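You operate a simulated robot arm through the tools that you are given. There is no shell and no other tool.

The job below is to be done with a simulated robot arm. You get a single attempt, and the scene is never put back.

JOB
Wipe the grey dust off the winder's board, then stand the blue-banded brass box on it.
Fine: use the cream pad and put it back; lid on the polish tin; the box comes out of the opened clamp. What is to be rubbed or washed off counts as gone when no trace of it is left.
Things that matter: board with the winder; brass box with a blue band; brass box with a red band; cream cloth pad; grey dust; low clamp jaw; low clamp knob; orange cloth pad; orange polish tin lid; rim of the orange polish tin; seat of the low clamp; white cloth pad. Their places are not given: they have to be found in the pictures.

The check looks at the end state, three seconds after you hand in, the way a careful person would. Anything else that was tipped, shoved, dropped, spilled or broken makes it a failure. Lids that push on must go on centred and level and be pressed home; caps that screw on are set level and turned clockwise until they are tight.

ROBOT AND FRAMES
A 7-joint arm with a two-finger parallel gripper, fixed in place. Base frame: the origin is at the foot of the arm, x ahead of it, y to its left, z up; the work surface is at about z = 0.012. Units: m, rad, N and s.
With the tool pointing down near the work surface it reaches from about 0.24 to 0.62 m from the base axis. Its first joint turns from -1.152 to 1.152 rad. Payload 2.6 kg.
The tool frame sits at the grasp point between the pads (the TCP): z along the fingers, y along the line on which they close. The tips reach 0.03 m beyond it. The gripper opens to 0.094 m. The fingers are 0.028 m wide and 0.01 m thick; the gripper's body (0.05 by 0.096 m) begins 0.055 m behind the TCP.
Orientation is that of the tool frame in the base frame, as a unit quaternion [w, x, y, z]. With the fingers straight down and closing along the base's y, the tool's x points along the base's -x, its y along +y and its z along -z.

CONTROLS
- The arm moves only by the tool arm_command. Its argument "commands" is a list of rows, each a list of 3 entries, a list of its own where there are three numbers: the finger opening in m, from 0 to 0.094, then the shift along the tool's x, y, z in units of 50 mm (1.0 is 50 mm), then the turn, a rotation vector about the tool's x, y, z in units of 6 degrees (1.0 is 6 degrees). In form: [[fingers, [x, y, z], [wx, wy, wz]], ...]. A call has 1 to 20 rows; each row shifts and turns the commanded pose from where the row before left it, along the tool's axes as they then stand. A call with a number of a shift or a turn outside -1 to 1 is refused whole. Rows are played at 5 a second. More than 0.05 m and 0.15 rad between two rows, or a gripper value outside its range, and nothing of the call is played. Where a pose cannot be reached the arm comes as near as it can. A force on the tool above 70 N (or 10 N above the force at the start of the call, whichever is more), or a blocked arm, ends the call early, and 0.2 s more pass. Each finger travels about 0.072 m/s and halts on what it meets, pressing with about 42 N; the grip force reading is that of the motor and also rises with nothing between the fingers. The clock runs only during rows and for 0.2 s after the last one: add rows that do not move to give the fingers time. The reply holds the time, the measured pose of the TCP, the force on the tool along the base axes, the opening and the grip force, in the units named above and with some noise, with the torque about the TCP (base axes, N m) and any sound that the robot's microphone picked up, and new pictures: "show" is both (left out), scene, wrist or none.
- Cameras (640 x 400 px; columns grow to the right, rows downward): "scene" is fixed at [-0.0029, 0.4222, 0.5452]; the picture's right is [-0.97, -0.22, 0.00], its down [-0.17, 0.72, -0.67] and it looks along [0.15, -0.65, -0.74] (base axes); focal length 214 px, centre (320, 200). "wrist" rides on the gripper at [0.076, 0.014, -0.102] in the tool frame; the picture's right is [-0.18, 0.98, 0.00], its down [-0.75, -0.14, -0.64] and it looks along [-0.63, -0.12, 0.77] (tool axes); focal length 243 px, centre (320, 200).
- locate(camera, pixels): for up to 12 pixels [column, row] of the newest picture of that camera ("zoom" is the newest enlarged one), the place [x, y, z] in the base frame of the surface seen there, good to about 0.002 m. No time passes.
- close_up(camera, box): a new picture of the part [left, top, right, bottom] of that camera's present view, enlarged. No time passes.
- finish_job(): hands the job in; it is judged then, once.

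Unless the task says otherwise, let go and move clear before handing in.

The tools are called after "Emit:" by a JSON object that holds its "method" and its "body". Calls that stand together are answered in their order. arm_command: Moves the arm, as the interface text tells. Its arguments: {"type":"object","properties":{"commands":{"type":"array"},"show":{"type":"string","enum":["both","scene","wrist","none"]}},"required":["commands"]} The other tools are called the same way: locate (camera, pixels) gives the place of the surface under pixels of a picture; close_up (camera, box) takes an enlarged picture of a part of a camera's view; finish_job () hands the job in.

At the start:

```text
time: 0.0
ee_pos: [0.404, 0.0963, 0.362]
ee_rot: [0.0, 0.0, 1.0, -0.001]
ft_force: [0.2, -0.4, -0.6]
moment: [-0.03, -0.01, 0.0]
finger_gap: 0.0938
grasp_force: 0.1
```

scene: 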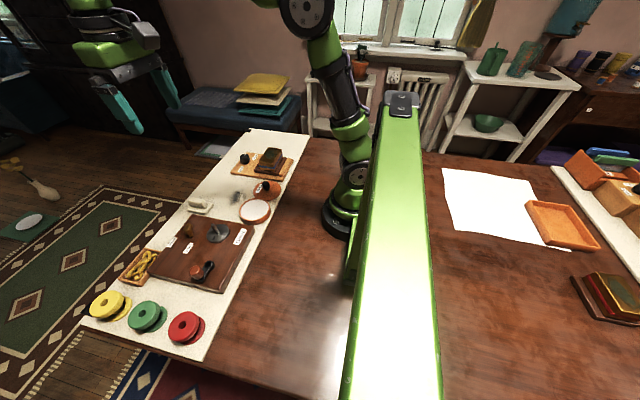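
wrist: 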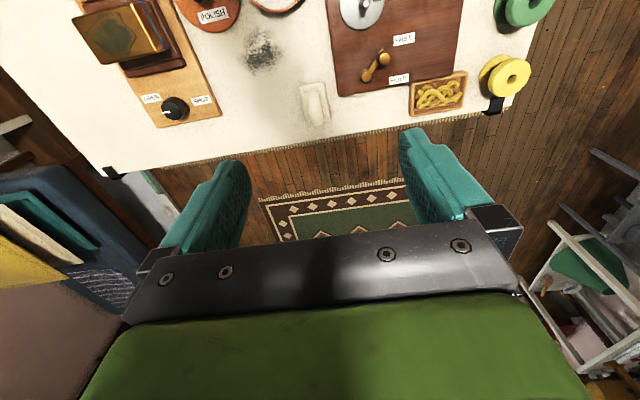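

The scene shows a light board on the left (columns 80-310) carrying spools, a brown switch board, a tin, a clamp with a brass box, and grey dust at about (237,197). I'll enlarge these areas before moving.

Emit:
{"method": "close_up", "body": {"camera": "scene", "box": [140, 120, 320, 240]}}

Emit:
{"method": "close_up", "body": {"camera": "scene", "box": [70, 190, 290, 370]}}

Emit:
{"method": "close_up", "body": {"camera": "scene", "box": [430, 120, 640, 340]}}

Emit:
{"method": "close_up", "body": {"camera": "wrist", "box": [60, 0, 340, 160]}}

Emit:
{"method": "close_up", "body": {"camera": "wrist", "box": [300, 0, 560, 150]}}

```text
3.33 times, centred on (230, 180) of scene
```

zoom: 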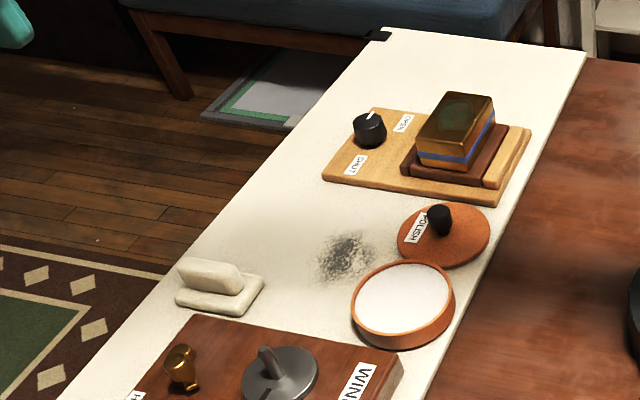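

```text
2.22 times, centred on (180, 280) of scene
```

zoom: 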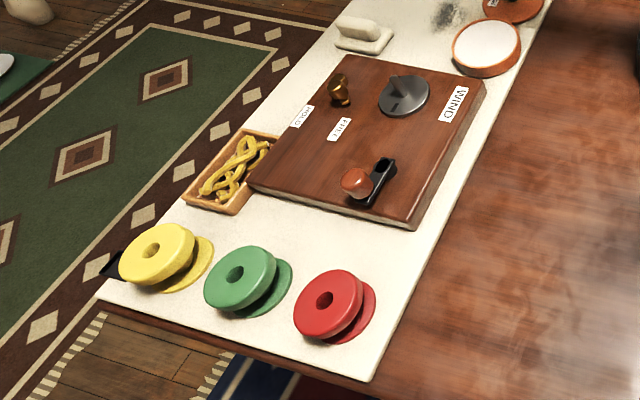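

```text
1.82 times, centred on (535, 230) of scene
```

zoom: 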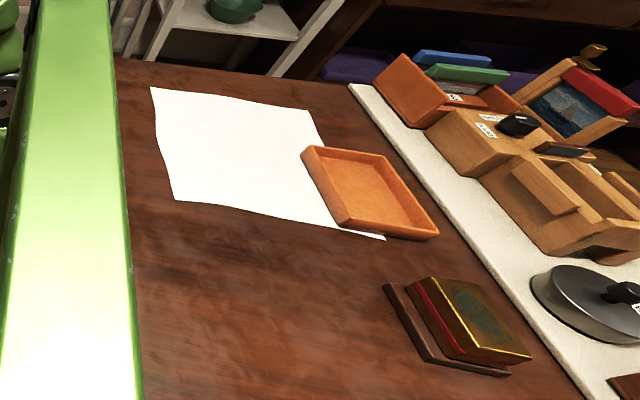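

```text
2.29 times, centred on (200, 80) of wrist
```

zoom: 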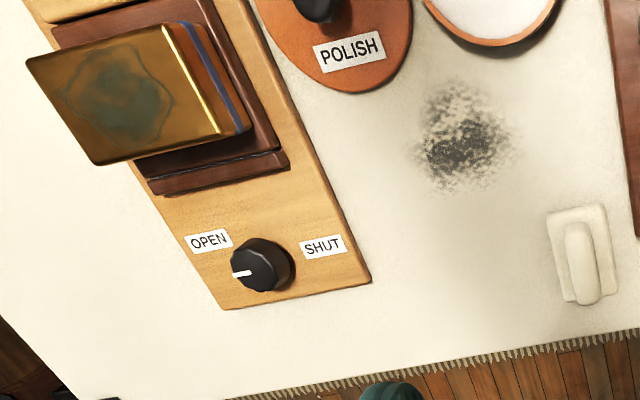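

```text
2.46 times, centred on (430, 75) of wrist
```

zoom: 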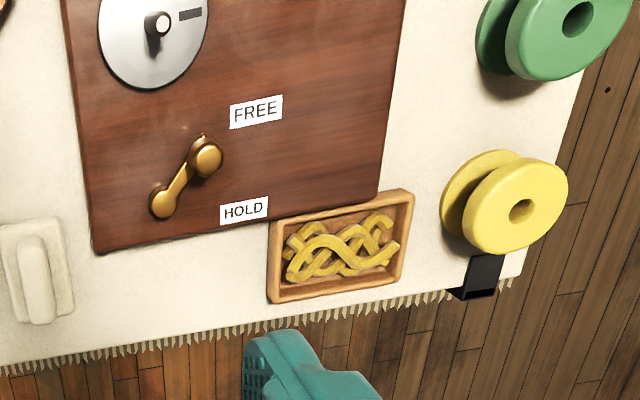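

The cream-looking pad sits at scene (200,205), the dust at (237,197), the tin at (255,211) with its lid at (265,188), and the clamp with its box at (268,162). I'll locate these and look at the right side for the other pads.

Emit:
{"method": "locate", "body": {"camera": "scene", "pixels": [[237, 197], [200, 203], [255, 211], [262, 190], [266, 185], [272, 154], [244, 158], [288, 165], [220, 232], [186, 228], [202, 270], [140, 265]]}}

Emit:
{"method": "locate", "body": {"camera": "scene", "pixels": [[250, 130], [309, 137], [82, 328], [203, 360], [560, 225], [610, 295], [600, 270], [590, 165], [555, 170], [620, 180], [500, 210], [480, 300]]}}

Emit:
{"method": "close_up", "body": {"camera": "scene", "box": [540, 130, 640, 330]}}

Emit:
{"method": "close_up", "body": {"camera": "scene", "box": [180, 60, 320, 200]}}

Emit:
{"method": "close_up", "body": {"camera": "scene", "box": [540, 140, 640, 202]}}

```text
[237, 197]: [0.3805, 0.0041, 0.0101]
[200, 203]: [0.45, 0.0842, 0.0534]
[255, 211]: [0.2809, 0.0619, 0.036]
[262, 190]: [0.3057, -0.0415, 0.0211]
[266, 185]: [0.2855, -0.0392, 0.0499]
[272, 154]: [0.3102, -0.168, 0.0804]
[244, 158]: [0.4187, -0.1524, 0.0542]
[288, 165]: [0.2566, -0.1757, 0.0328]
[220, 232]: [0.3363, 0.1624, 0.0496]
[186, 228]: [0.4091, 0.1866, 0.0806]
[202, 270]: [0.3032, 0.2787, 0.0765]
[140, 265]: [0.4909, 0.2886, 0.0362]
```

```text
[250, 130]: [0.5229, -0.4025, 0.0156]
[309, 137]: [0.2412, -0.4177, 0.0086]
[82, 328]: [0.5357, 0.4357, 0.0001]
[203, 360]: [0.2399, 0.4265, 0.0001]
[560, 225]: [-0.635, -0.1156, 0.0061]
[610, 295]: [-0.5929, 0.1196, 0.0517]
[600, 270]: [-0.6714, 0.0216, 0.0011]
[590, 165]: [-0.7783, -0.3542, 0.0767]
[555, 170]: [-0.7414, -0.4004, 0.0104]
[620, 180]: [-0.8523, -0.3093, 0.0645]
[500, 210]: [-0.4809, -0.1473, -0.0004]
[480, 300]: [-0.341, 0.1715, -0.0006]
```

```text
2.00 times, centred on (590, 230) of scene
```

zoom: 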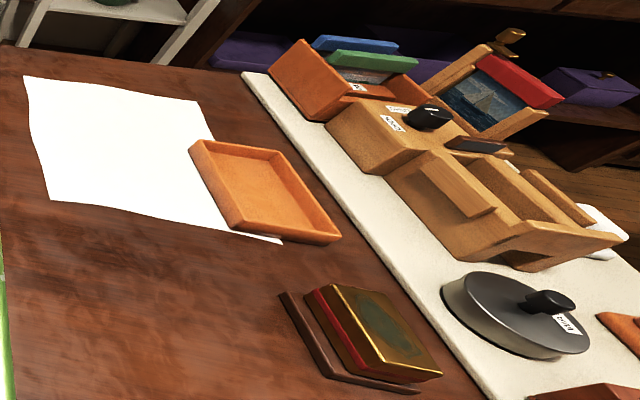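

```text
2.86 times, centred on (250, 130) of scene
```

zoom: 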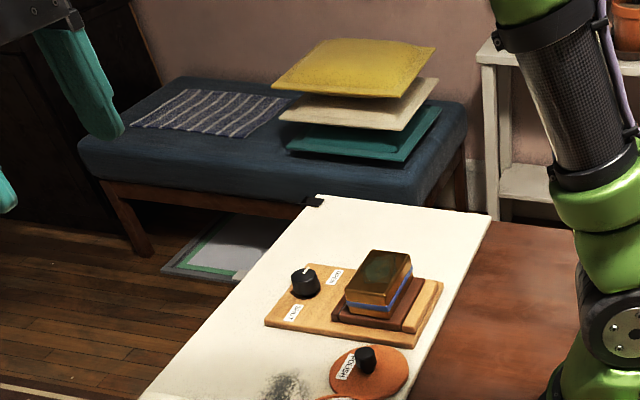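

```text
6.40 times, centred on (590, 171) of scene
```

zoom: 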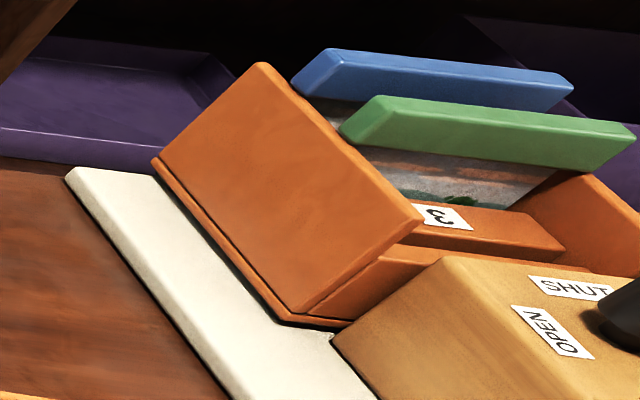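

The orange and white pads are out of reach on the right-hand board, so the cream pad at wrist (313,103) is the tool. I'll measure its geometry, plus the tin, lid, clamp and box, in close-ups.

Emit:
{"method": "close_up", "body": {"camera": "wrist", "box": [280, 70, 360, 120]}}

Emit:
{"method": "locate", "body": {"camera": "wrist", "pixels": [[299, 87], [325, 82], [333, 118], [310, 125], [314, 84], [312, 100], [318, 122], [307, 86], [320, 100], [314, 112], [322, 118], [310, 118]]}}

Emit:
{"method": "locate", "body": {"camera": "wrist", "pixels": [[261, 50], [250, 30], [280, 30], [240, 60], [250, 78], [285, 65], [270, 80], [174, 107], [120, 20], [82, 35], [150, 15], [102, 60]]}}

```text
8.00 times, centred on (320, 95) of wrist
```

zoom: 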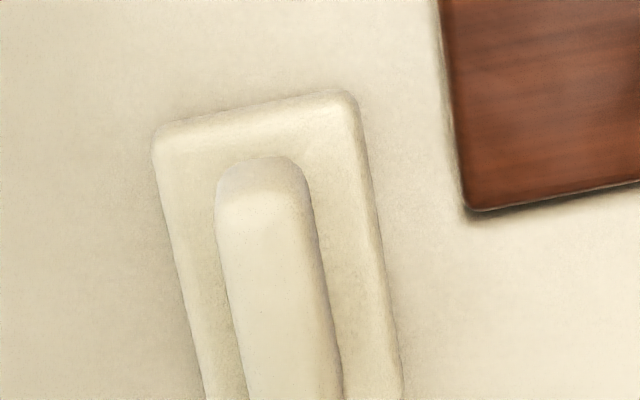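

```text
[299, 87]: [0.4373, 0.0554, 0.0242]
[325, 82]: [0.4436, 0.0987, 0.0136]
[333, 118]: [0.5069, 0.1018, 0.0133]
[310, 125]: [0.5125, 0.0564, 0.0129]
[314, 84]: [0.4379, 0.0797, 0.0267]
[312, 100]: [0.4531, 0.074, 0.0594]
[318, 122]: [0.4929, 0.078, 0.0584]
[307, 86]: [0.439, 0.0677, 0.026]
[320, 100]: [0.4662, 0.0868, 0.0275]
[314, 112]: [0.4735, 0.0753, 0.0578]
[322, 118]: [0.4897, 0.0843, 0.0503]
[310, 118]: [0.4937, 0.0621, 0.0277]
```

```text
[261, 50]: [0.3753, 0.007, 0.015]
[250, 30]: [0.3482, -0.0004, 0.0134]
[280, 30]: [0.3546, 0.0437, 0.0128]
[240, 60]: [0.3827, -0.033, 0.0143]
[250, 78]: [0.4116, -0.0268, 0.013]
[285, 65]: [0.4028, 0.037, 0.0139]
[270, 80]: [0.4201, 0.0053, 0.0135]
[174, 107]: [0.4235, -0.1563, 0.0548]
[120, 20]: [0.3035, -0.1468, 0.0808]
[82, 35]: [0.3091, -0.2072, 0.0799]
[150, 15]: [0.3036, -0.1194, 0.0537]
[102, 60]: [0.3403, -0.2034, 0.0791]
```

The pad's slab spans about x 0.435–0.51, y 0.055–0.10, with its handle top near z 0.059 along x. I'll move back and lower to get a clearer wrist view of the tin, lid, clamp and dust.

Emit:
{"method": "arm_command", "body": {"commands": [[0.094, [0.416, -0.386, 0.24], [0, 0, 0]], [0.094, [0.416, -0.386, 0.24], [0, 0, 0]], [0.094, [0.416, -0.386, 0.24], [0, 0, 0]], [0.094, [0.416, -0.386, 0.24], [0, 0, 0]], [0.094, [0.416, -0.386, 0.24], [0, 0, 0]], [0.094, [0, 0, 0], [0, 0, 0]]]}}

```text
time: 1.4
ee_pos: [0.3023, -0.0013, 0.3031]
ee_rot: [-0.001, 0.0, 1.0, 0.0]
ft_force: [-0.5, 1.0, -0.9]
moment: [-0.03, -0.02, -0.02]
finger_gap: 0.0941
grasp_force: 0.0
```

scene: 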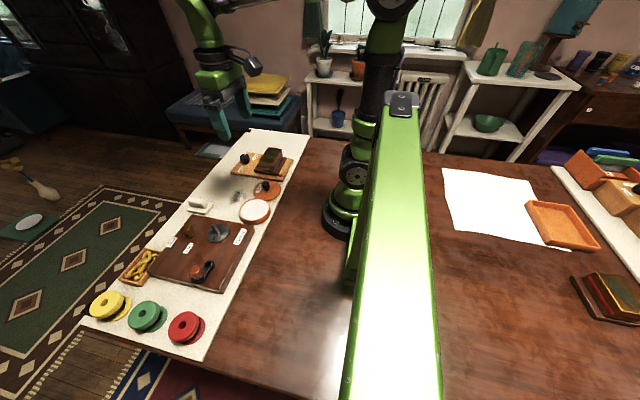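
wrist: 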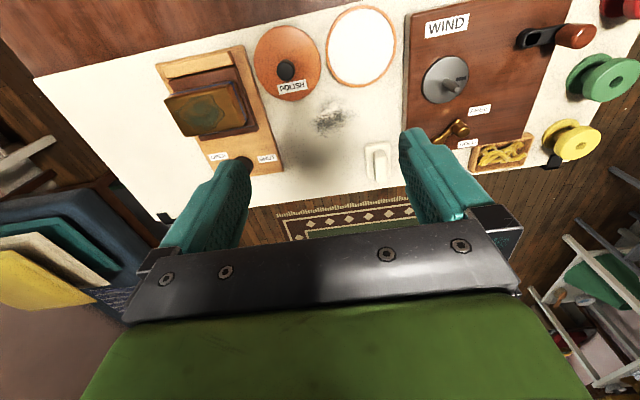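

The wrist view now shows the whole area: clamp with box at (210,105), lid at (287,63), tin at (362,47), dust at (333,118) and pad at (377,160). I'll enlarge and measure each.

Emit:
{"method": "close_up", "body": {"camera": "wrist", "box": [140, 30, 300, 180]}}

Emit:
{"method": "locate", "body": {"camera": "wrist", "pixels": [[255, 60], [287, 28], [319, 62], [287, 100], [285, 70], [326, 47], [362, 9], [395, 44], [362, 88], [362, 47], [280, 64], [290, 80]]}}

Emit:
{"method": "locate", "body": {"camera": "wrist", "pixels": [[167, 98], [240, 84], [183, 134], [230, 80], [248, 125], [244, 130], [160, 66], [243, 48], [282, 168], [176, 80], [235, 68], [256, 120]]}}

Emit:
{"method": "locate", "body": {"camera": "wrist", "pixels": [[364, 146], [386, 142], [392, 178], [368, 182], [374, 148], [380, 148], [375, 155], [380, 165], [384, 178], [374, 178], [378, 179], [390, 160]]}}

Emit:
{"method": "close_up", "body": {"camera": "wrist", "box": [280, 80, 420, 200]}}

Emit:
{"method": "close_up", "body": {"camera": "wrist", "box": [230, 0, 420, 130]}}

```text
2.67 times, centred on (220, 105) of wrist
```

zoom: 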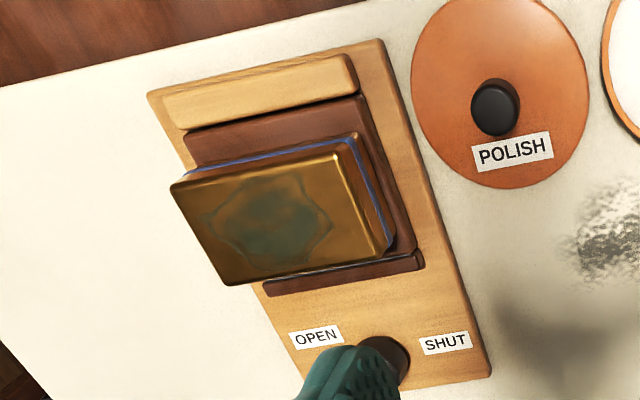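

```text
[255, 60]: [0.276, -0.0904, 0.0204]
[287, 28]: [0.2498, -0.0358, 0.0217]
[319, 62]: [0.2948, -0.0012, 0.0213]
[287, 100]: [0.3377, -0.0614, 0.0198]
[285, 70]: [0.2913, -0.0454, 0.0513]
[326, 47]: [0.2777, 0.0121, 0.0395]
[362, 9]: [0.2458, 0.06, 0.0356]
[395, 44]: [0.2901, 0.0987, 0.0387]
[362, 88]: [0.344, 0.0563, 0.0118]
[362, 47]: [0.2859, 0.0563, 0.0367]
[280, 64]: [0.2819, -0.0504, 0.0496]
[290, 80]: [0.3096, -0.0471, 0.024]
```

```text
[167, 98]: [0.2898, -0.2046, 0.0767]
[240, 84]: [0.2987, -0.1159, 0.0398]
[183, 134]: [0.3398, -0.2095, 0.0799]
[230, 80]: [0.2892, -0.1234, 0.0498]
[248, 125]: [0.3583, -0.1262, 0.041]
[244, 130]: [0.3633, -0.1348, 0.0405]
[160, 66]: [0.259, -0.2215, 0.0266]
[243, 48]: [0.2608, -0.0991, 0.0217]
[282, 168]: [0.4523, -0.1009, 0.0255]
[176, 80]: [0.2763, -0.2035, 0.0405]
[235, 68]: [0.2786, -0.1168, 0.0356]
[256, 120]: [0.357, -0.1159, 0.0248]
```

```text
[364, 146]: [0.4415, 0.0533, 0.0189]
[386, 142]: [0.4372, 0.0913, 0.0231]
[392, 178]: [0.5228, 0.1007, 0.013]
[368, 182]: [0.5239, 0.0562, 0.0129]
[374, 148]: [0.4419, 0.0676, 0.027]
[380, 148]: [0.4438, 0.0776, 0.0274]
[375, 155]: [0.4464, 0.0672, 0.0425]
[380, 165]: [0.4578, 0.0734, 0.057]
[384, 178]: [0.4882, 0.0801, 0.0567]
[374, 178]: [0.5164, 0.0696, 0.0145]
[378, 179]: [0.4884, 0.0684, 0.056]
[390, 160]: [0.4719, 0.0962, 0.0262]
```

```text
3.33 times, centred on (350, 140) of wrist
```

zoom: 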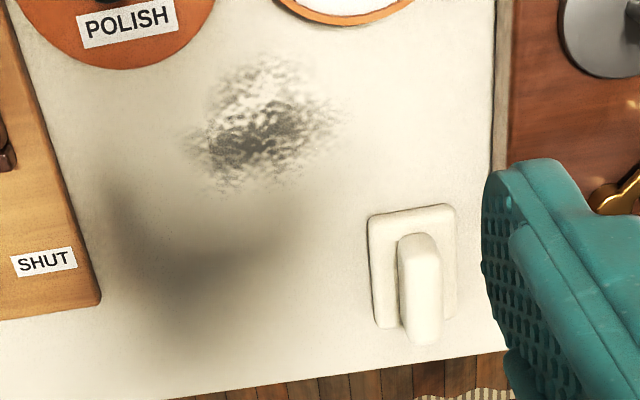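

```text
3.08 times, centred on (325, 65) of wrist
```

zoom: 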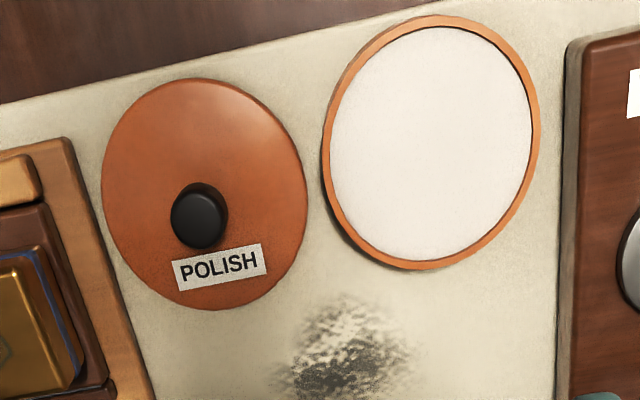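

The wrist zoom shows the lid lying top-up with its black knob at zoom (198,218), and the open tin beside it. I'll measure the rim and lid edge points to get exact centres.

Emit:
{"method": "locate", "body": {"camera": "zoom", "pixels": [[327, 150], [535, 120], [430, 20], [425, 264], [350, 70], [505, 45], [350, 225], [510, 215], [430, 140], [370, 45], [480, 245], [390, 252]]}}

Emit:
{"method": "locate", "body": {"camera": "zoom", "pixels": [[107, 195], [302, 185], [195, 84], [205, 304], [130, 115], [265, 105], [130, 265], [280, 255], [198, 218], [178, 215], [219, 215], [198, 240]]}}

Emit:
{"method": "locate", "body": {"camera": "zoom", "pixels": [[345, 295], [295, 360], [340, 390], [410, 380], [420, 350], [380, 300], [310, 330], [150, 395], [310, 240], [320, 280], [555, 300], [560, 100]]}}

```text
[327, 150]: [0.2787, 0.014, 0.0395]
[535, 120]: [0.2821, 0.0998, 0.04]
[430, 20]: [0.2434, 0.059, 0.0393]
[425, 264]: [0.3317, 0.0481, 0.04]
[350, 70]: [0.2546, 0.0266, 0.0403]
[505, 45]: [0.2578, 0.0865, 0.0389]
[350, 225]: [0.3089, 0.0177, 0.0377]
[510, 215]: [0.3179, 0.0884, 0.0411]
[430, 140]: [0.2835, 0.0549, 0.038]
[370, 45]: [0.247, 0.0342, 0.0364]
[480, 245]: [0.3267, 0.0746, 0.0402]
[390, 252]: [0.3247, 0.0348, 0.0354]
```

```text
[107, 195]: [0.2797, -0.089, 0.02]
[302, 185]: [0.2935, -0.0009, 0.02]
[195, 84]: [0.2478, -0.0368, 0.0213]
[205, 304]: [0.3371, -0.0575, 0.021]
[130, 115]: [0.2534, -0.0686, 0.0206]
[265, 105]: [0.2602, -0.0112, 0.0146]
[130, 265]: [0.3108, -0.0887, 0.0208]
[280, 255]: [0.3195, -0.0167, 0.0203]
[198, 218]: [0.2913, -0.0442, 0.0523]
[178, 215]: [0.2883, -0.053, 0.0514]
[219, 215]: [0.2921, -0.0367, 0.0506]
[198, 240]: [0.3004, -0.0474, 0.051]
```

```text
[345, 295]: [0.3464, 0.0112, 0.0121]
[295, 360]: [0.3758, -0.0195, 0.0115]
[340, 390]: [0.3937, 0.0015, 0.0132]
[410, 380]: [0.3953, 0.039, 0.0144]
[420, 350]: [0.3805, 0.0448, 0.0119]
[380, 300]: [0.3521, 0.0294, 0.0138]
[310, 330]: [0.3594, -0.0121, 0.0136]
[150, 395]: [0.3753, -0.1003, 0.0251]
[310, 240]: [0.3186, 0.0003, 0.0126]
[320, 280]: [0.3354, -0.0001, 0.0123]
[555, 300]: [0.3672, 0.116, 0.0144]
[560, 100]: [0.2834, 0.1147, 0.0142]
```

The tin rim centre comes out near (0.2875, 0.056) with its top at z≈0.040. The lid centre is near (0.292, -0.046) with the knob top at z≈0.051. I'll descend to above the knob with the fingers partly closed and check alignment.

Emit:
{"method": "arm_command", "body": {"commands": [[0.06, [0.041, -0.177, 0.732], [0, 0, 0]], [0.06, [0.041, -0.177, 0.732], [0, 0, 0]], [0.06, [0.041, -0.177, 0.732], [0, 0, 0]], [0.06, [0.041, -0.177, 0.732], [0, 0, 0]], [0.06, [0.041, -0.177, 0.732], [0, 0, 0]], [0.06, [0, 0, 0], [0, 0, 0]], [0.06, [0, 0, 0], [0, 0, 0]]]}}

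```text
time: 3.0
ee_pos: [0.2912, -0.0433, 0.1186]
ee_rot: [0.0, 0.0, 1.0, -0.001]
ft_force: [-0.6, 0.0, -0.3]
moment: [-0.03, 0.01, -0.01]
finger_gap: 0.0597
grasp_force: 0.1
```

scene: 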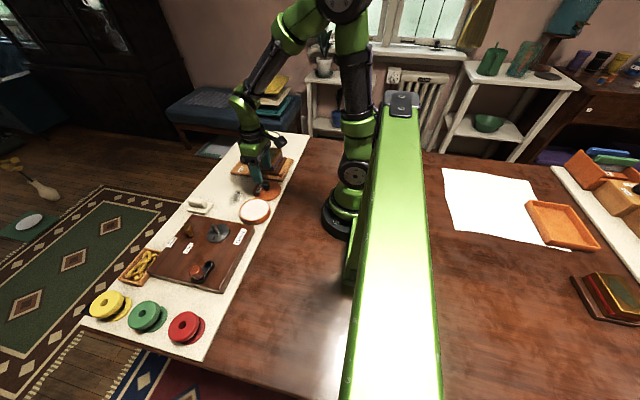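
wrist: 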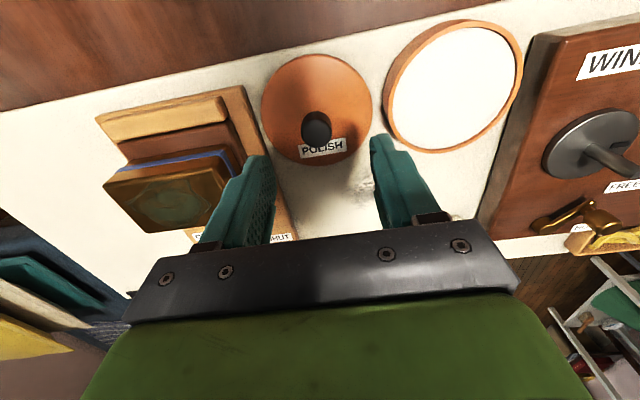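

I'm above the lid with the knob at wrist (316,127). I'll re-measure the knob, lid and tin rim from this closer view.

Emit:
{"method": "close_up", "body": {"camera": "wrist", "box": [250, 10, 540, 180]}}

Emit:
{"method": "locate", "body": {"camera": "wrist", "pixels": [[316, 127], [304, 126], [329, 126], [316, 140], [316, 114], [264, 110], [369, 105], [312, 56], [318, 163], [280, 70], [350, 68], [360, 140]]}}

Emit:
{"method": "locate", "body": {"camera": "wrist", "pixels": [[388, 90], [519, 70], [450, 26], [450, 149], [405, 53], [495, 32], [405, 137], [505, 120], [390, 110], [480, 143], [420, 39], [512, 50]]}}

```text
2.21 times, centred on (395, 95) of wrist
```

zoom: 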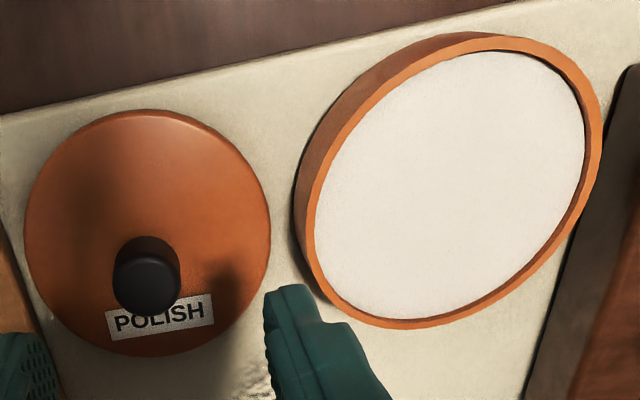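

```text
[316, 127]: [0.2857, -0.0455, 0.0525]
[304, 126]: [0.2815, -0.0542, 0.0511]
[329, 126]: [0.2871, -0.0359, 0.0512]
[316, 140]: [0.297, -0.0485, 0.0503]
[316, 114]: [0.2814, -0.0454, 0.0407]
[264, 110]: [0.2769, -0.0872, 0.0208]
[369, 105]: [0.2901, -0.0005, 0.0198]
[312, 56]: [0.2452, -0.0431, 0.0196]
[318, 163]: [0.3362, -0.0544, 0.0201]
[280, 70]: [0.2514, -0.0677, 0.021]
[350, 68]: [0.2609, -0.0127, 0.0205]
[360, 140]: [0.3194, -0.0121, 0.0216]
```

```text
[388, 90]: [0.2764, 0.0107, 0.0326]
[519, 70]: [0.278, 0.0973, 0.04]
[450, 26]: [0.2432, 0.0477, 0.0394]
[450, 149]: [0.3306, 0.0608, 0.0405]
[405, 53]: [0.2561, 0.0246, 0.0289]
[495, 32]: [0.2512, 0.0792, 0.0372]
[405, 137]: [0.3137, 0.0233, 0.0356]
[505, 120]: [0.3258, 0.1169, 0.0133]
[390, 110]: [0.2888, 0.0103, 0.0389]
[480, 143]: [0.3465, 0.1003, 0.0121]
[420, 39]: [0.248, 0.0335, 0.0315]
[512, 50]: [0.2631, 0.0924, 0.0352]
```

The knob and lid centres agree at about (0.291, -0.046). I'll shift slightly, descend so the tips stop about 3 mm above the lid, and grip the knob.

Emit:
{"method": "arm_command", "body": {"commands": [[0.05, [0, -0.05, 0.4], [0, 0, 0]], [0.05, [0, 0, 0.5], [0, 0, 0]], [0.05, [0, 0, 0.38], [0, 0, 0]], [0.05, [0, 0, 0], [0, 0, 0]], [0.05, [0, 0, 0], [0, 0, 0]]]}}

```text
time: 4.2
ee_pos: [0.2924, -0.0467, 0.0571]
ee_rot: [0.0, 0.0, 1.0, 0.0]
ft_force: [0.7, 0.8, -0.5]
moment: [-0.02, 0.0, 0.01]
finger_gap: 0.0499
grasp_force: 0.0
```

scene: 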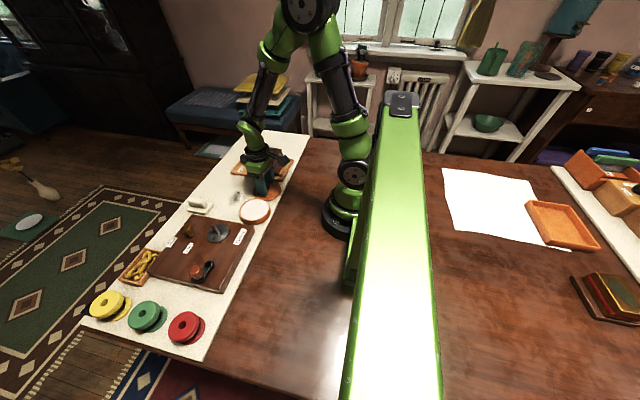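
wrist: 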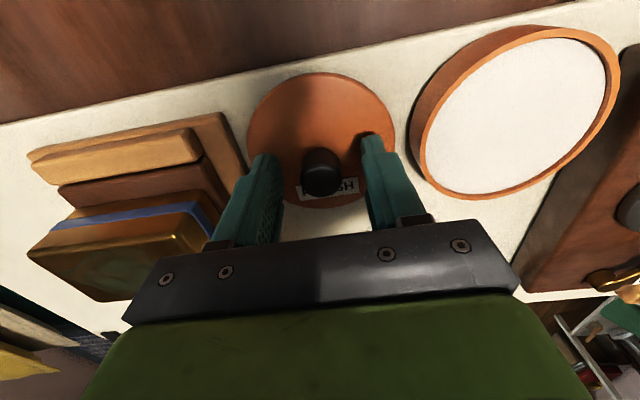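

The fingers straddle the knob at wrist (322,172). I'll zoom in to check how well the fingers are centred before closing.

Emit:
{"method": "close_up", "body": {"camera": "wrist", "box": [230, 60, 410, 220]}}

Emit:
{"method": "locate", "body": {"camera": "wrist", "pixels": [[322, 180], [305, 178], [341, 178], [322, 192], [322, 166], [249, 135], [394, 125], [320, 74], [325, 206]]}}

```text
2.50 times, centred on (320, 140) of wrist
```

zoom: 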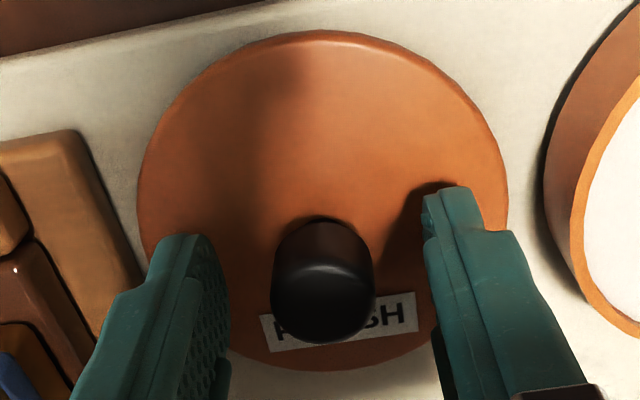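

```text
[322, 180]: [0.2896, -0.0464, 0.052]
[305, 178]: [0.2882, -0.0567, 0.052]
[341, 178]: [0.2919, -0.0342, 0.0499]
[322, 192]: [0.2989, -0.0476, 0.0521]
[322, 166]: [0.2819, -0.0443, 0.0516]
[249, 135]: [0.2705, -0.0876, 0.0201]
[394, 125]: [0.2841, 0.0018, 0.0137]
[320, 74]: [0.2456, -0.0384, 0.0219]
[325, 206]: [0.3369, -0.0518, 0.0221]
```

The knob centre reads (0.290, -0.0455), matching the TCP within about 1 mm. I'll lower 2 mm and close on the knob.

Emit:
{"method": "arm_command", "body": {"commands": [[0.05, [0, 0, 0.05], [0, 0, 0]], [0.0, [0, 0, 0], [0, 0, 0]], [0.0, [0, 0, 0], [0, 0, 0]], [0.0, [0, 0, 0], [0, 0, 0]], [0.0, [0, 0, 0], [0, 0, 0]]], "show": "wrist"}}

```text
time: 5.4
ee_pos: [0.291, -0.0474, 0.0557]
ee_rot: [0.0, 0.0, 1.0, 0.0]
ft_force: [0.2, 0.6, 0.9]
moment: [0.0, -0.05, 0.01]
finger_gap: 0.0227
grasp_force: 42.0
```

wrist: 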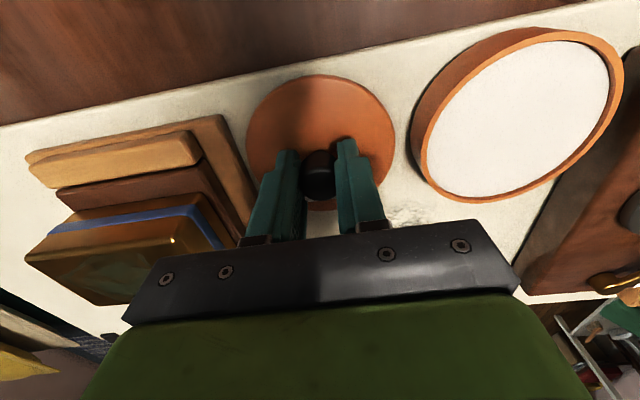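

The fingers hold the knob (gap 0.0227, 42 N). I'll lift the lid straight up 6 cm and check it.

Emit:
{"method": "arm_command", "body": {"commands": [[0.0, [0, 0, -0.2], [0, 0, 0]], [0.0, [0, 0, -0.4], [0, 0, 0]], [0.0, [0, 0, -0.4], [0, 0, 0]], [0.0, [0, 0, -0.2], [0, 0, 0]], [0.0, [0, 0, 0], [0, 0, 0]]]}}

```text
time: 6.6
ee_pos: [0.2894, -0.0466, 0.1148]
ee_rot: [0.0, 0.0, 1.0, 0.0]
ft_force: [0.6, 0.2, -0.7]
moment: [-0.01, 0.02, 0.02]
finger_gap: 0.0226
grasp_force: 41.7
```

scene: 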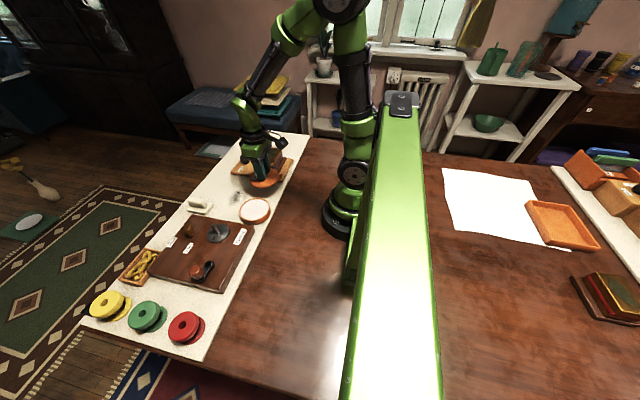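
wrist: 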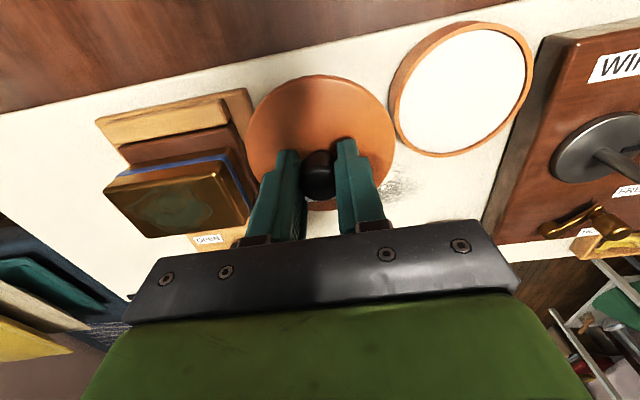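

The lid is off the board and held. I'll locate points on its edge to check it's level and find its centre relative to the TCP.

Emit:
{"method": "locate", "body": {"camera": "wrist", "pixels": [[252, 135], [390, 130], [320, 80], [270, 100], [365, 95], [265, 170], [385, 165], [320, 205], [300, 120], [345, 115]]}}

Emit:
{"method": "close_up", "body": {"camera": "wrist", "box": [230, 60, 410, 220]}}

Emit:
{"method": "locate", "body": {"camera": "scene", "pixels": [[242, 213], [254, 200], [268, 211], [255, 222]]}}

Emit:
{"method": "close_up", "body": {"camera": "scene", "box": [225, 150, 305, 230]}}

```text
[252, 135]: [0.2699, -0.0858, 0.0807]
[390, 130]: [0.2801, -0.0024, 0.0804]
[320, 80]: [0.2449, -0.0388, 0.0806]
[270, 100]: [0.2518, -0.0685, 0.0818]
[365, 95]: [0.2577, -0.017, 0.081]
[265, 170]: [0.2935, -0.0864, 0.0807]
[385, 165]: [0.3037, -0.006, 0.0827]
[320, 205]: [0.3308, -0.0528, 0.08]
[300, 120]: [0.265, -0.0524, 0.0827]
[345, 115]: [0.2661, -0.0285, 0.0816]
```

```text
2.50 times, centred on (320, 140) of wrist
```

zoom: 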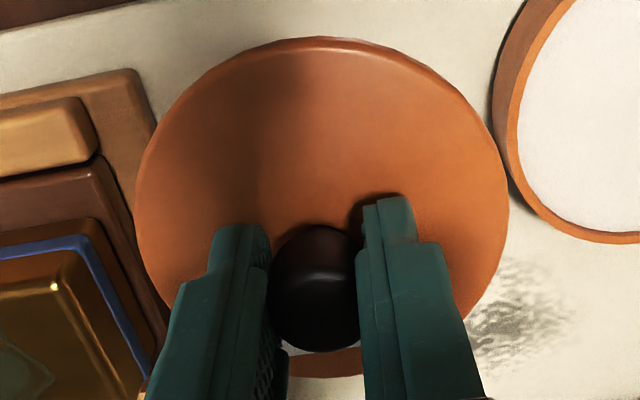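

```text
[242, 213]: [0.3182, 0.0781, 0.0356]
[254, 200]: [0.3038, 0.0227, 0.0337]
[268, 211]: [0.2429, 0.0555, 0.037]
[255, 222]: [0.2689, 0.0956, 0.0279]
```

```text
5.00 times, centred on (265, 190) of scene
```

zoom: 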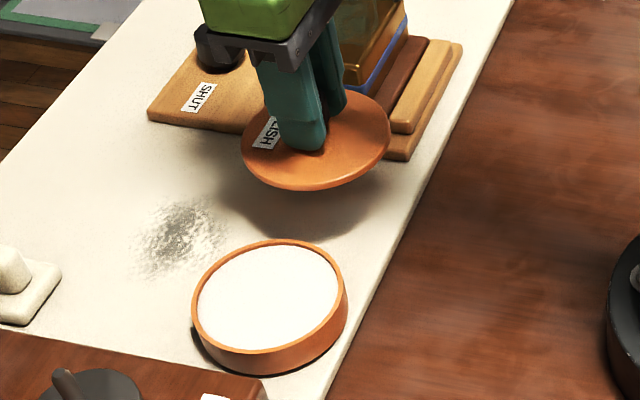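

The lid hangs level (edge z≈0.081 all round) and its centre matches the TCP within about 0.5 mm. I'll zoom in on the tin at wrist (462,88) for a precise rim fit.

Emit:
{"method": "close_up", "body": {"camera": "wrist", "box": [380, 10, 544, 170]}}

```text
2.50 times, centred on (462, 90) of wrist
```

zoom: 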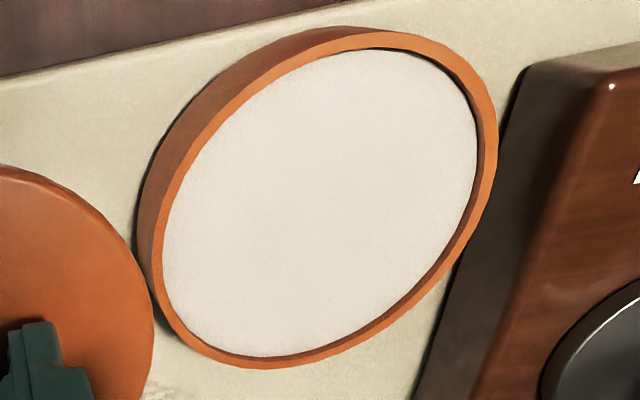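

I'll fit the circle using points on the bright rim band of the tin.

Emit:
{"method": "locate", "body": {"camera": "zoom", "pixels": [[158, 258], [185, 162], [232, 103], [300, 57], [370, 41], [440, 58], [488, 125], [482, 200], [440, 268], [350, 334], [260, 361], [188, 327]]}}

Emit:
{"method": "locate", "body": {"camera": "zoom", "pixels": [[156, 258], [186, 166], [234, 103], [300, 56], [370, 42], [438, 58], [487, 125], [481, 200], [438, 268], [350, 335], [260, 360], [189, 327]]}}

```text
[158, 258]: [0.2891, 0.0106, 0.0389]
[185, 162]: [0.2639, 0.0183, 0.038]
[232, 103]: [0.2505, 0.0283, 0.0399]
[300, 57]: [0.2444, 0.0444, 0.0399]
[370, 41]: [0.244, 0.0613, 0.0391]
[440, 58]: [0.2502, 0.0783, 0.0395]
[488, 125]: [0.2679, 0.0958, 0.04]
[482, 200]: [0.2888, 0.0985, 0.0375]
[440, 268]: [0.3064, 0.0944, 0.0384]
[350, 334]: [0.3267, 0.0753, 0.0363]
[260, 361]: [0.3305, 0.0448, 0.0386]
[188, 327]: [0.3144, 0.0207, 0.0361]
```

```text
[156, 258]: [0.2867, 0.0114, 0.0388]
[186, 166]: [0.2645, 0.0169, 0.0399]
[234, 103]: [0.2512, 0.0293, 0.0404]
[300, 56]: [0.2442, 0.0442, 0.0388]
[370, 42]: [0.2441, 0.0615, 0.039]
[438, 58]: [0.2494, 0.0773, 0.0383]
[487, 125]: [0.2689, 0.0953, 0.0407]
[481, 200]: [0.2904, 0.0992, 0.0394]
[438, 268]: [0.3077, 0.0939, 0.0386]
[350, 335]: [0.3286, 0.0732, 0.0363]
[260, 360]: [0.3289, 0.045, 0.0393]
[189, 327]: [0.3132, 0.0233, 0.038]
```

The rim fit gives a tin centre of about (0.2870, 0.0554), radius 0.044. I'll do the same 12-point fit on the held lid in this view, so the remaining shift is a relative measurement.

Emit:
{"method": "close_up", "body": {"camera": "wrist", "box": [230, 60, 410, 220]}}

Emit:
{"method": "locate", "body": {"camera": "zoom", "pixels": [[139, 180], [150, 130], [185, 85], [250, 50], [320, 41], [390, 52], [450, 85], [490, 130], [504, 180], [495, 240], [150, 240], [325, 373]]}}

Emit:
{"method": "locate", "body": {"camera": "zoom", "pixels": [[139, 181], [151, 130], [186, 85], [251, 50], [321, 41], [389, 52], [449, 85], [489, 130], [504, 181], [494, 241], [150, 241], [326, 373]]}}

```text
2.50 times, centred on (320, 140) of wrist
```

zoom: 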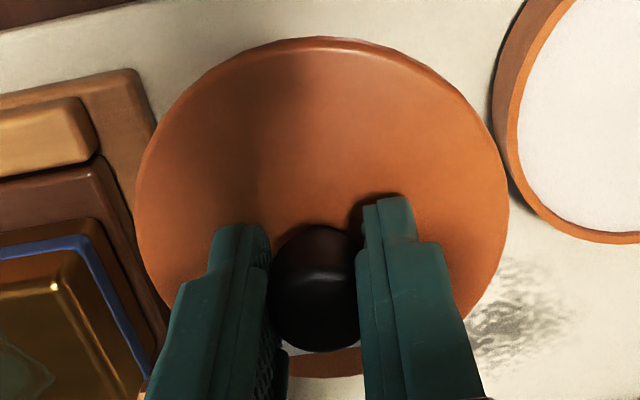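

```text
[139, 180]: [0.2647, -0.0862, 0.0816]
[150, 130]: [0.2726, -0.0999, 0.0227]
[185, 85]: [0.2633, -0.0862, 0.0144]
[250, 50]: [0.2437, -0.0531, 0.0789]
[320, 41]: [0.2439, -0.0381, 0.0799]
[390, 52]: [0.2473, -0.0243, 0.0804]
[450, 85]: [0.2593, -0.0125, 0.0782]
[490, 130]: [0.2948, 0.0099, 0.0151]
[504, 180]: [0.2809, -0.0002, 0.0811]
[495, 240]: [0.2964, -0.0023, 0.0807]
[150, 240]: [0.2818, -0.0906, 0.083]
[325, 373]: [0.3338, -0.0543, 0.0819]
```

```text
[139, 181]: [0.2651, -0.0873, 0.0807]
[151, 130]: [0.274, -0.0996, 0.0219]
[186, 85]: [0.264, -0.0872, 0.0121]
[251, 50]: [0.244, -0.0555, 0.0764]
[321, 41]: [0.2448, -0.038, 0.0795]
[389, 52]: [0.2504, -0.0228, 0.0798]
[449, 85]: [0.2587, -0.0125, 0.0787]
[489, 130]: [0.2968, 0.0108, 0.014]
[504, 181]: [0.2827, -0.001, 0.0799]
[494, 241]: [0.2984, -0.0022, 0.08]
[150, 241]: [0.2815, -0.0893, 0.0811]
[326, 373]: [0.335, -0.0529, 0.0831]
```

Lid centre is (0.289, -0.046) and tin centre (0.287, 0.0555), so the relative shift is about -2 mm in x and +101.5 mm in y. I'll carry the lid over the tin at this height.

Emit:
{"method": "arm_command", "body": {"commands": [[0.0, [0.014, 0.507, 0], [0, 0, 0]], [0.0, [0.014, 0.507, 0], [0, 0, 0]], [0.0, [0.014, 0.507, 0], [0, 0, 0]], [0.0, [0, 0.507, 0], [0, 0, 0]], [0.0, [0, 0, 0], [0, 0, 0]], [0.0, [0, 0, 0], [0, 0, 0]]]}}

```text
time: 8.0
ee_pos: [0.2871, 0.0549, 0.1139]
ee_rot: [0.0, 0.0, 1.0, 0.0]
ft_force: [-0.5, 0.9, -0.6]
moment: [0.0, -0.02, 0.01]
finger_gap: 0.0227
grasp_force: 41.9
```

scene: 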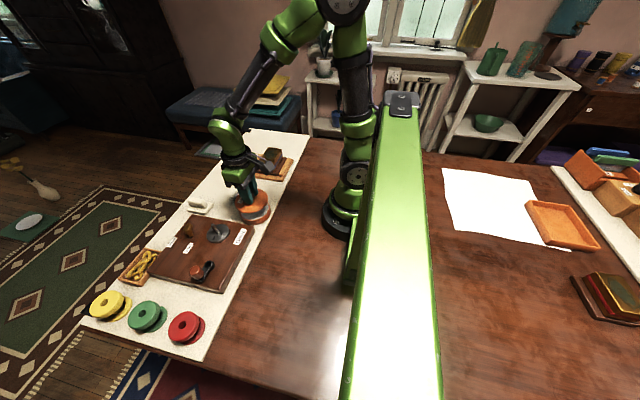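
wrist: 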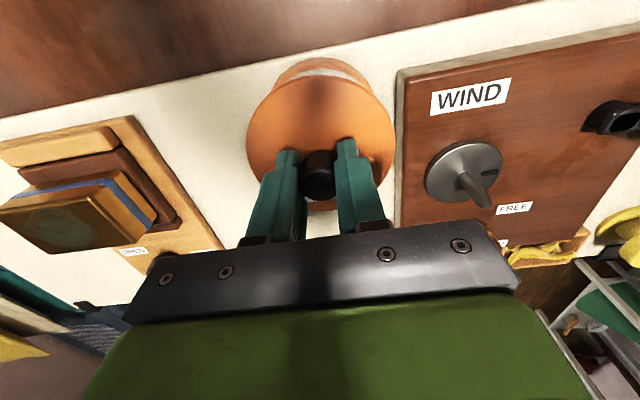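

The lid is directly over the tin (TCP 0.2871, 0.0549, 0.1139). I'll descend most of the way, stopping a few mm above contact, and look.

Emit:
{"method": "arm_command", "body": {"commands": [[0.0, [0, 0, 0.2], [0, 0, 0]], [0.0, [0, 0, 0.2], [0, 0, 0]], [0.0, [0, 0, 0.1], [0, 0, 0]], [0.0, [0, 0, 0], [0, 0, 0]]]}}

Emit:
{"method": "close_up", "body": {"camera": "scene", "box": [215, 170, 295, 240]}}

Emit:
{"method": "close_up", "body": {"camera": "wrist", "box": [230, 50, 410, 220]}}

```text
time: 9.0
ee_pos: [0.2864, 0.0562, 0.0896]
ee_rot: [0.0, 0.0, 1.0, 0.0]
ft_force: [0.3, 0.7, -0.1]
moment: [-0.01, 0.03, -0.01]
finger_gap: 0.0228
grasp_force: 41.6
```

scene: 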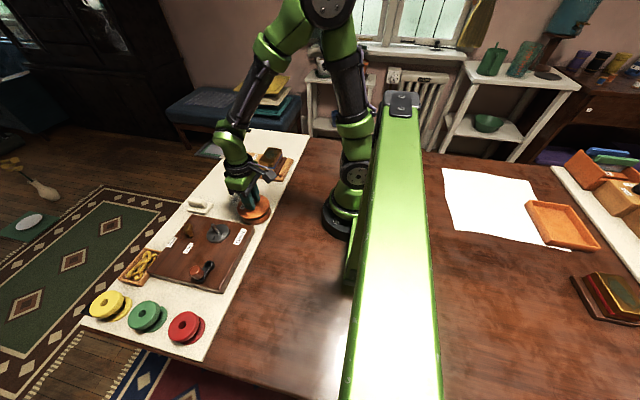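
wrist: 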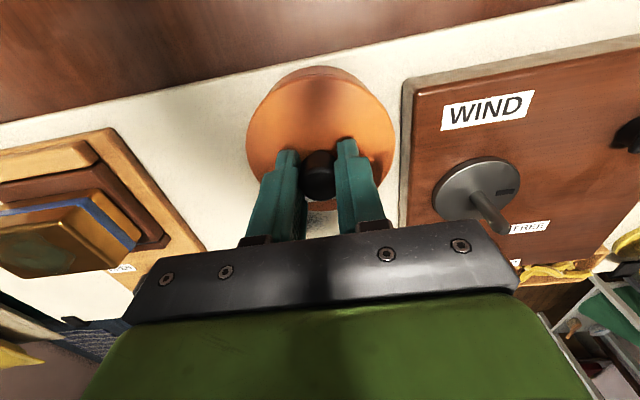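

```text
5.71 times, centred on (255, 205) of scene
```

zoom: 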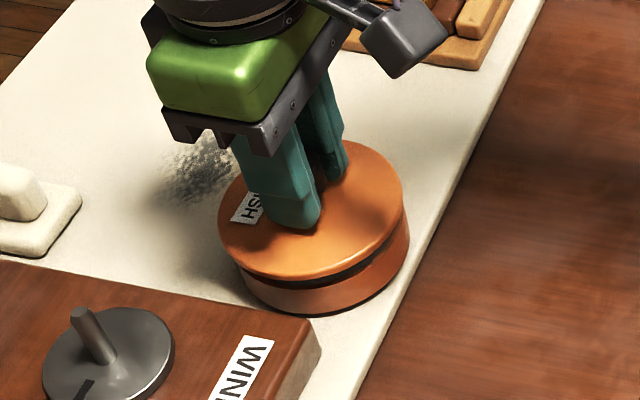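

```text
2.35 times, centred on (320, 135) of wrist
```

zoom: 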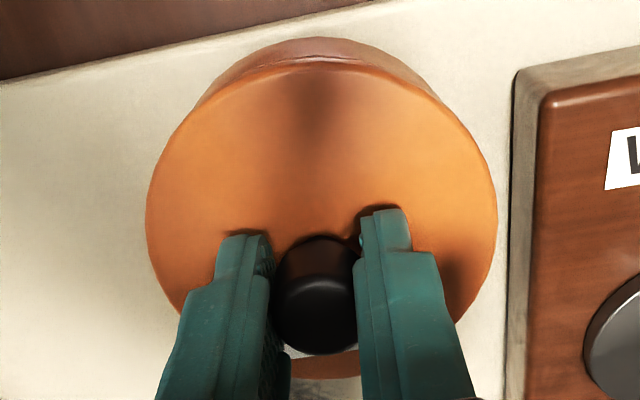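

The tin's visible arc is symmetrical behind the lid (wrist zoom 190–450), so the lid is centred. I'll lower in small steps until contact and watch the force.

Emit:
{"method": "arm_command", "body": {"commands": [[0.0, [0, 0, 0.04], [0, 0, 0]], [0.0, [0, 0, 0.04], [0, 0, 0]], [0.0, [0, 0, 0.04], [0, 0, 0]], [0.0, [0, 0, 0.03], [0, 0, 0]], [0.0, [0, 0, 0], [0, 0, 0]]]}}

```text
time: 10.2
ee_pos: [0.2874, 0.0566, 0.0818]
ee_rot: [0.0, 0.0, 1.0, 0.0]
ft_force: [-0.3, 0.5, 0.2]
moment: [-0.02, 0.0, 0.0]
finger_gap: 0.0227
grasp_force: 42.0
```

scene: 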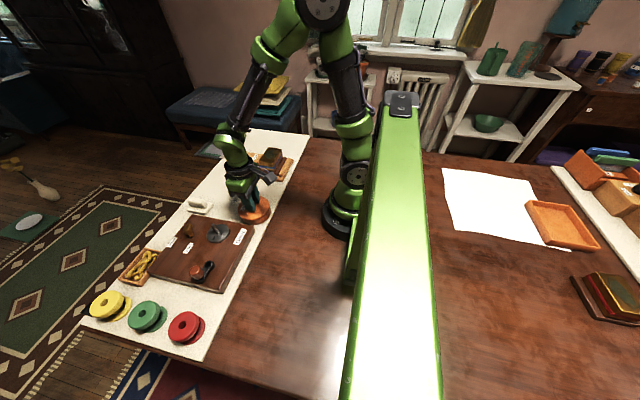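
wrist: 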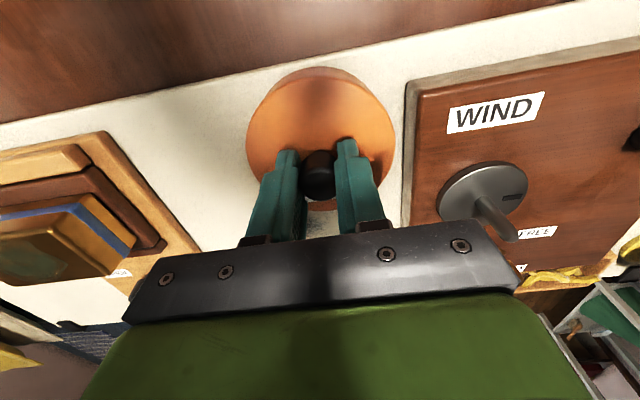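

No contact force yet at TCP z=0.0818. I'll keep lowering in 1 mm steps.

Emit:
{"method": "arm_command", "body": {"commands": [[0.0, [0, 0, 0.02], [0, 0, 0]], [0.0, [0, 0, 0.02], [0, 0, 0]], [0.0, [0, 0, 0.02], [0, 0, 0]], [0.0, [0, 0, 0], [0, 0, 0]]], "show": "wrist"}}

Emit:
{"method": "close_up", "body": {"camera": "scene", "box": [215, 170, 295, 240]}}

```text
time: 11.2
ee_pos: [0.2887, 0.0552, 0.0785]
ee_rot: [0.0, 0.0, 1.0, 0.0]
ft_force: [0.5, 0.0, -0.3]
moment: [-0.01, -0.03, 0.02]
finger_gap: 0.0229
grasp_force: 42.5
```

wrist: 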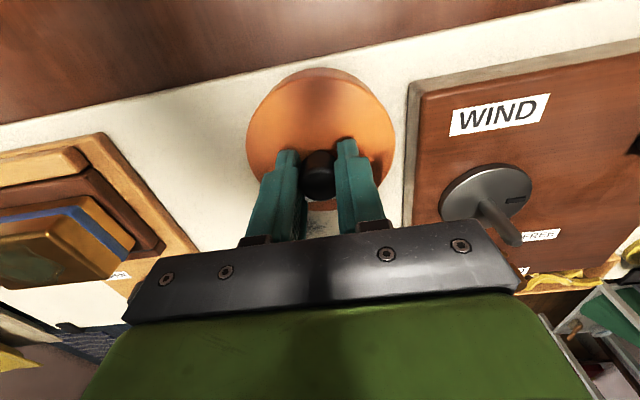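

```text
5.71 times, centred on (255, 205) of scene
```

zoom: 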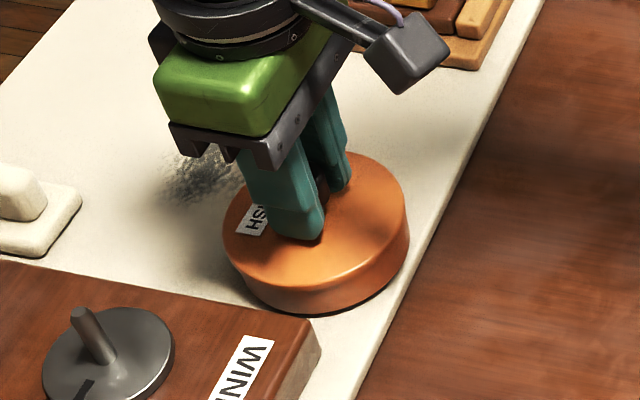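

The lid's skirt is sliding over the tin with no side force yet. I'll continue down until it seats.

Emit:
{"method": "arm_command", "body": {"commands": [[0.0, [0, 0, 0.02], [0, 0, 0]], [0.0, [0, 0, 0.02], [0, 0, 0]], [0.0, [0, 0, 0.02], [0, 0, 0]], [0.0, [0, 0, 0], [0, 0, 0]]], "show": "wrist"}}

```text
time: 12.2
ee_pos: [0.2896, 0.0554, 0.0768]
ee_rot: [0.002, 0.0, 1.0, 0.001]
ft_force: [-6.8, 2.0, 31.5]
moment: [-0.23, 0.01, -0.05]
finger_gap: 0.0227
grasp_force: 42.2
```

wrist: 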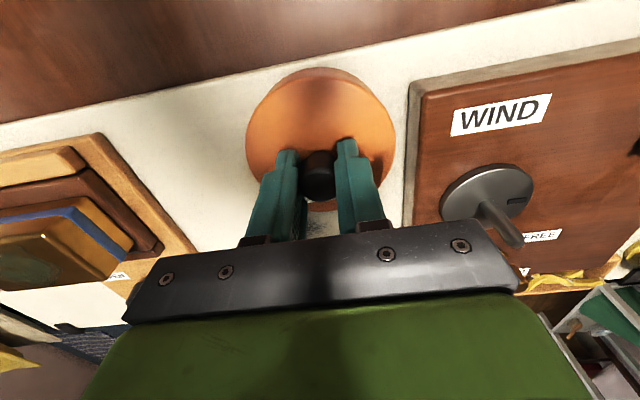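

Contact at 31 N with TCP z≈0.077. I'll check whether the lid is level and seated from both cameras.

Emit:
{"method": "close_up", "body": {"camera": "scene", "box": [225, 185, 285, 235]}}

Emit:
{"method": "locate", "body": {"camera": "wrist", "pixels": [[255, 135], [388, 135], [320, 80], [275, 100], [365, 100], [268, 165], [382, 165], [300, 120], [345, 115], [320, 205]]}}

Emit:
{"method": "close_up", "body": {"camera": "wrist", "box": [230, 50, 410, 220]}}

```text
8.00 times, centred on (255, 210) of scene
```

zoom: 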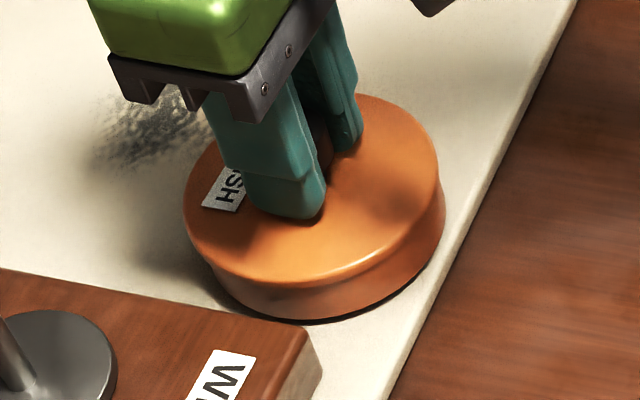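

```text
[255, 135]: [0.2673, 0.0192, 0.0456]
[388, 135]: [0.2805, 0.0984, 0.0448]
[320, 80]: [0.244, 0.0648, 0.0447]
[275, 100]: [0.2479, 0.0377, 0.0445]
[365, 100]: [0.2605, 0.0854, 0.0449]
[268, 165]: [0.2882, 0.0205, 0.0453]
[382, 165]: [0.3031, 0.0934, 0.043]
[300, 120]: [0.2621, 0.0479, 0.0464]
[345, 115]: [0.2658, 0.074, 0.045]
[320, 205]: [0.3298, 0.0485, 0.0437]
```

```text
2.35 times, centred on (320, 135) of wrist
```

zoom: 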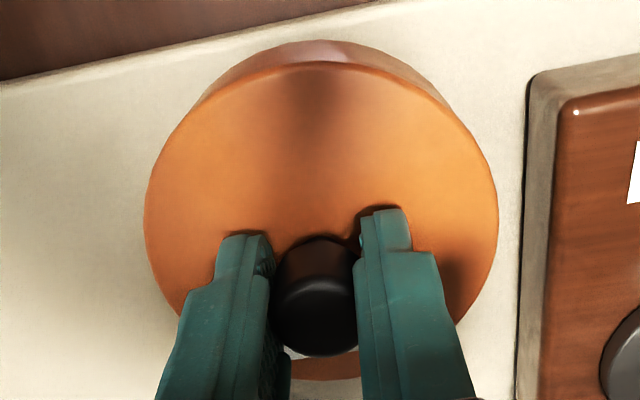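

The lid top is at z≈0.045 (rim at 0.040), level, and under 31 N. I'll press further in small steps to see whether it goes home.

Emit:
{"method": "arm_command", "body": {"commands": [[0.0, [0, 0, 0.02], [0, 0, 0]], [0.0, [0, 0, 0.01], [0, 0, 0]], [0.0, [0, 0, 0], [0, 0, 0]]], "show": "wrist"}}

```text
time: 13.0
ee_pos: [0.288, 0.056, 0.0744]
ee_rot: [0.001, 0.0, 1.0, 0.001]
ft_force: [-1.5, 3.4, 25.2]
moment: [0.24, -0.16, 0.02]
finger_gap: 0.0226
grasp_force: 41.7
```

wrist: 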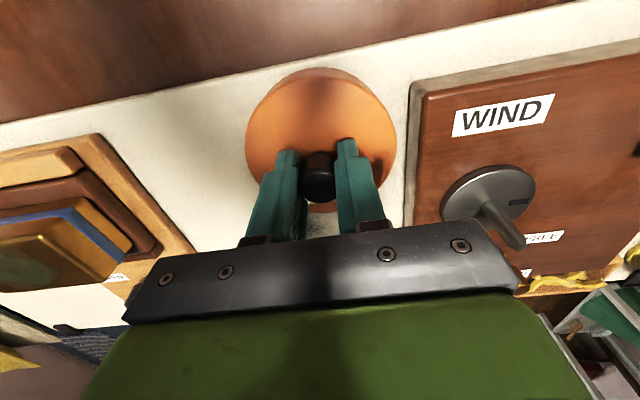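

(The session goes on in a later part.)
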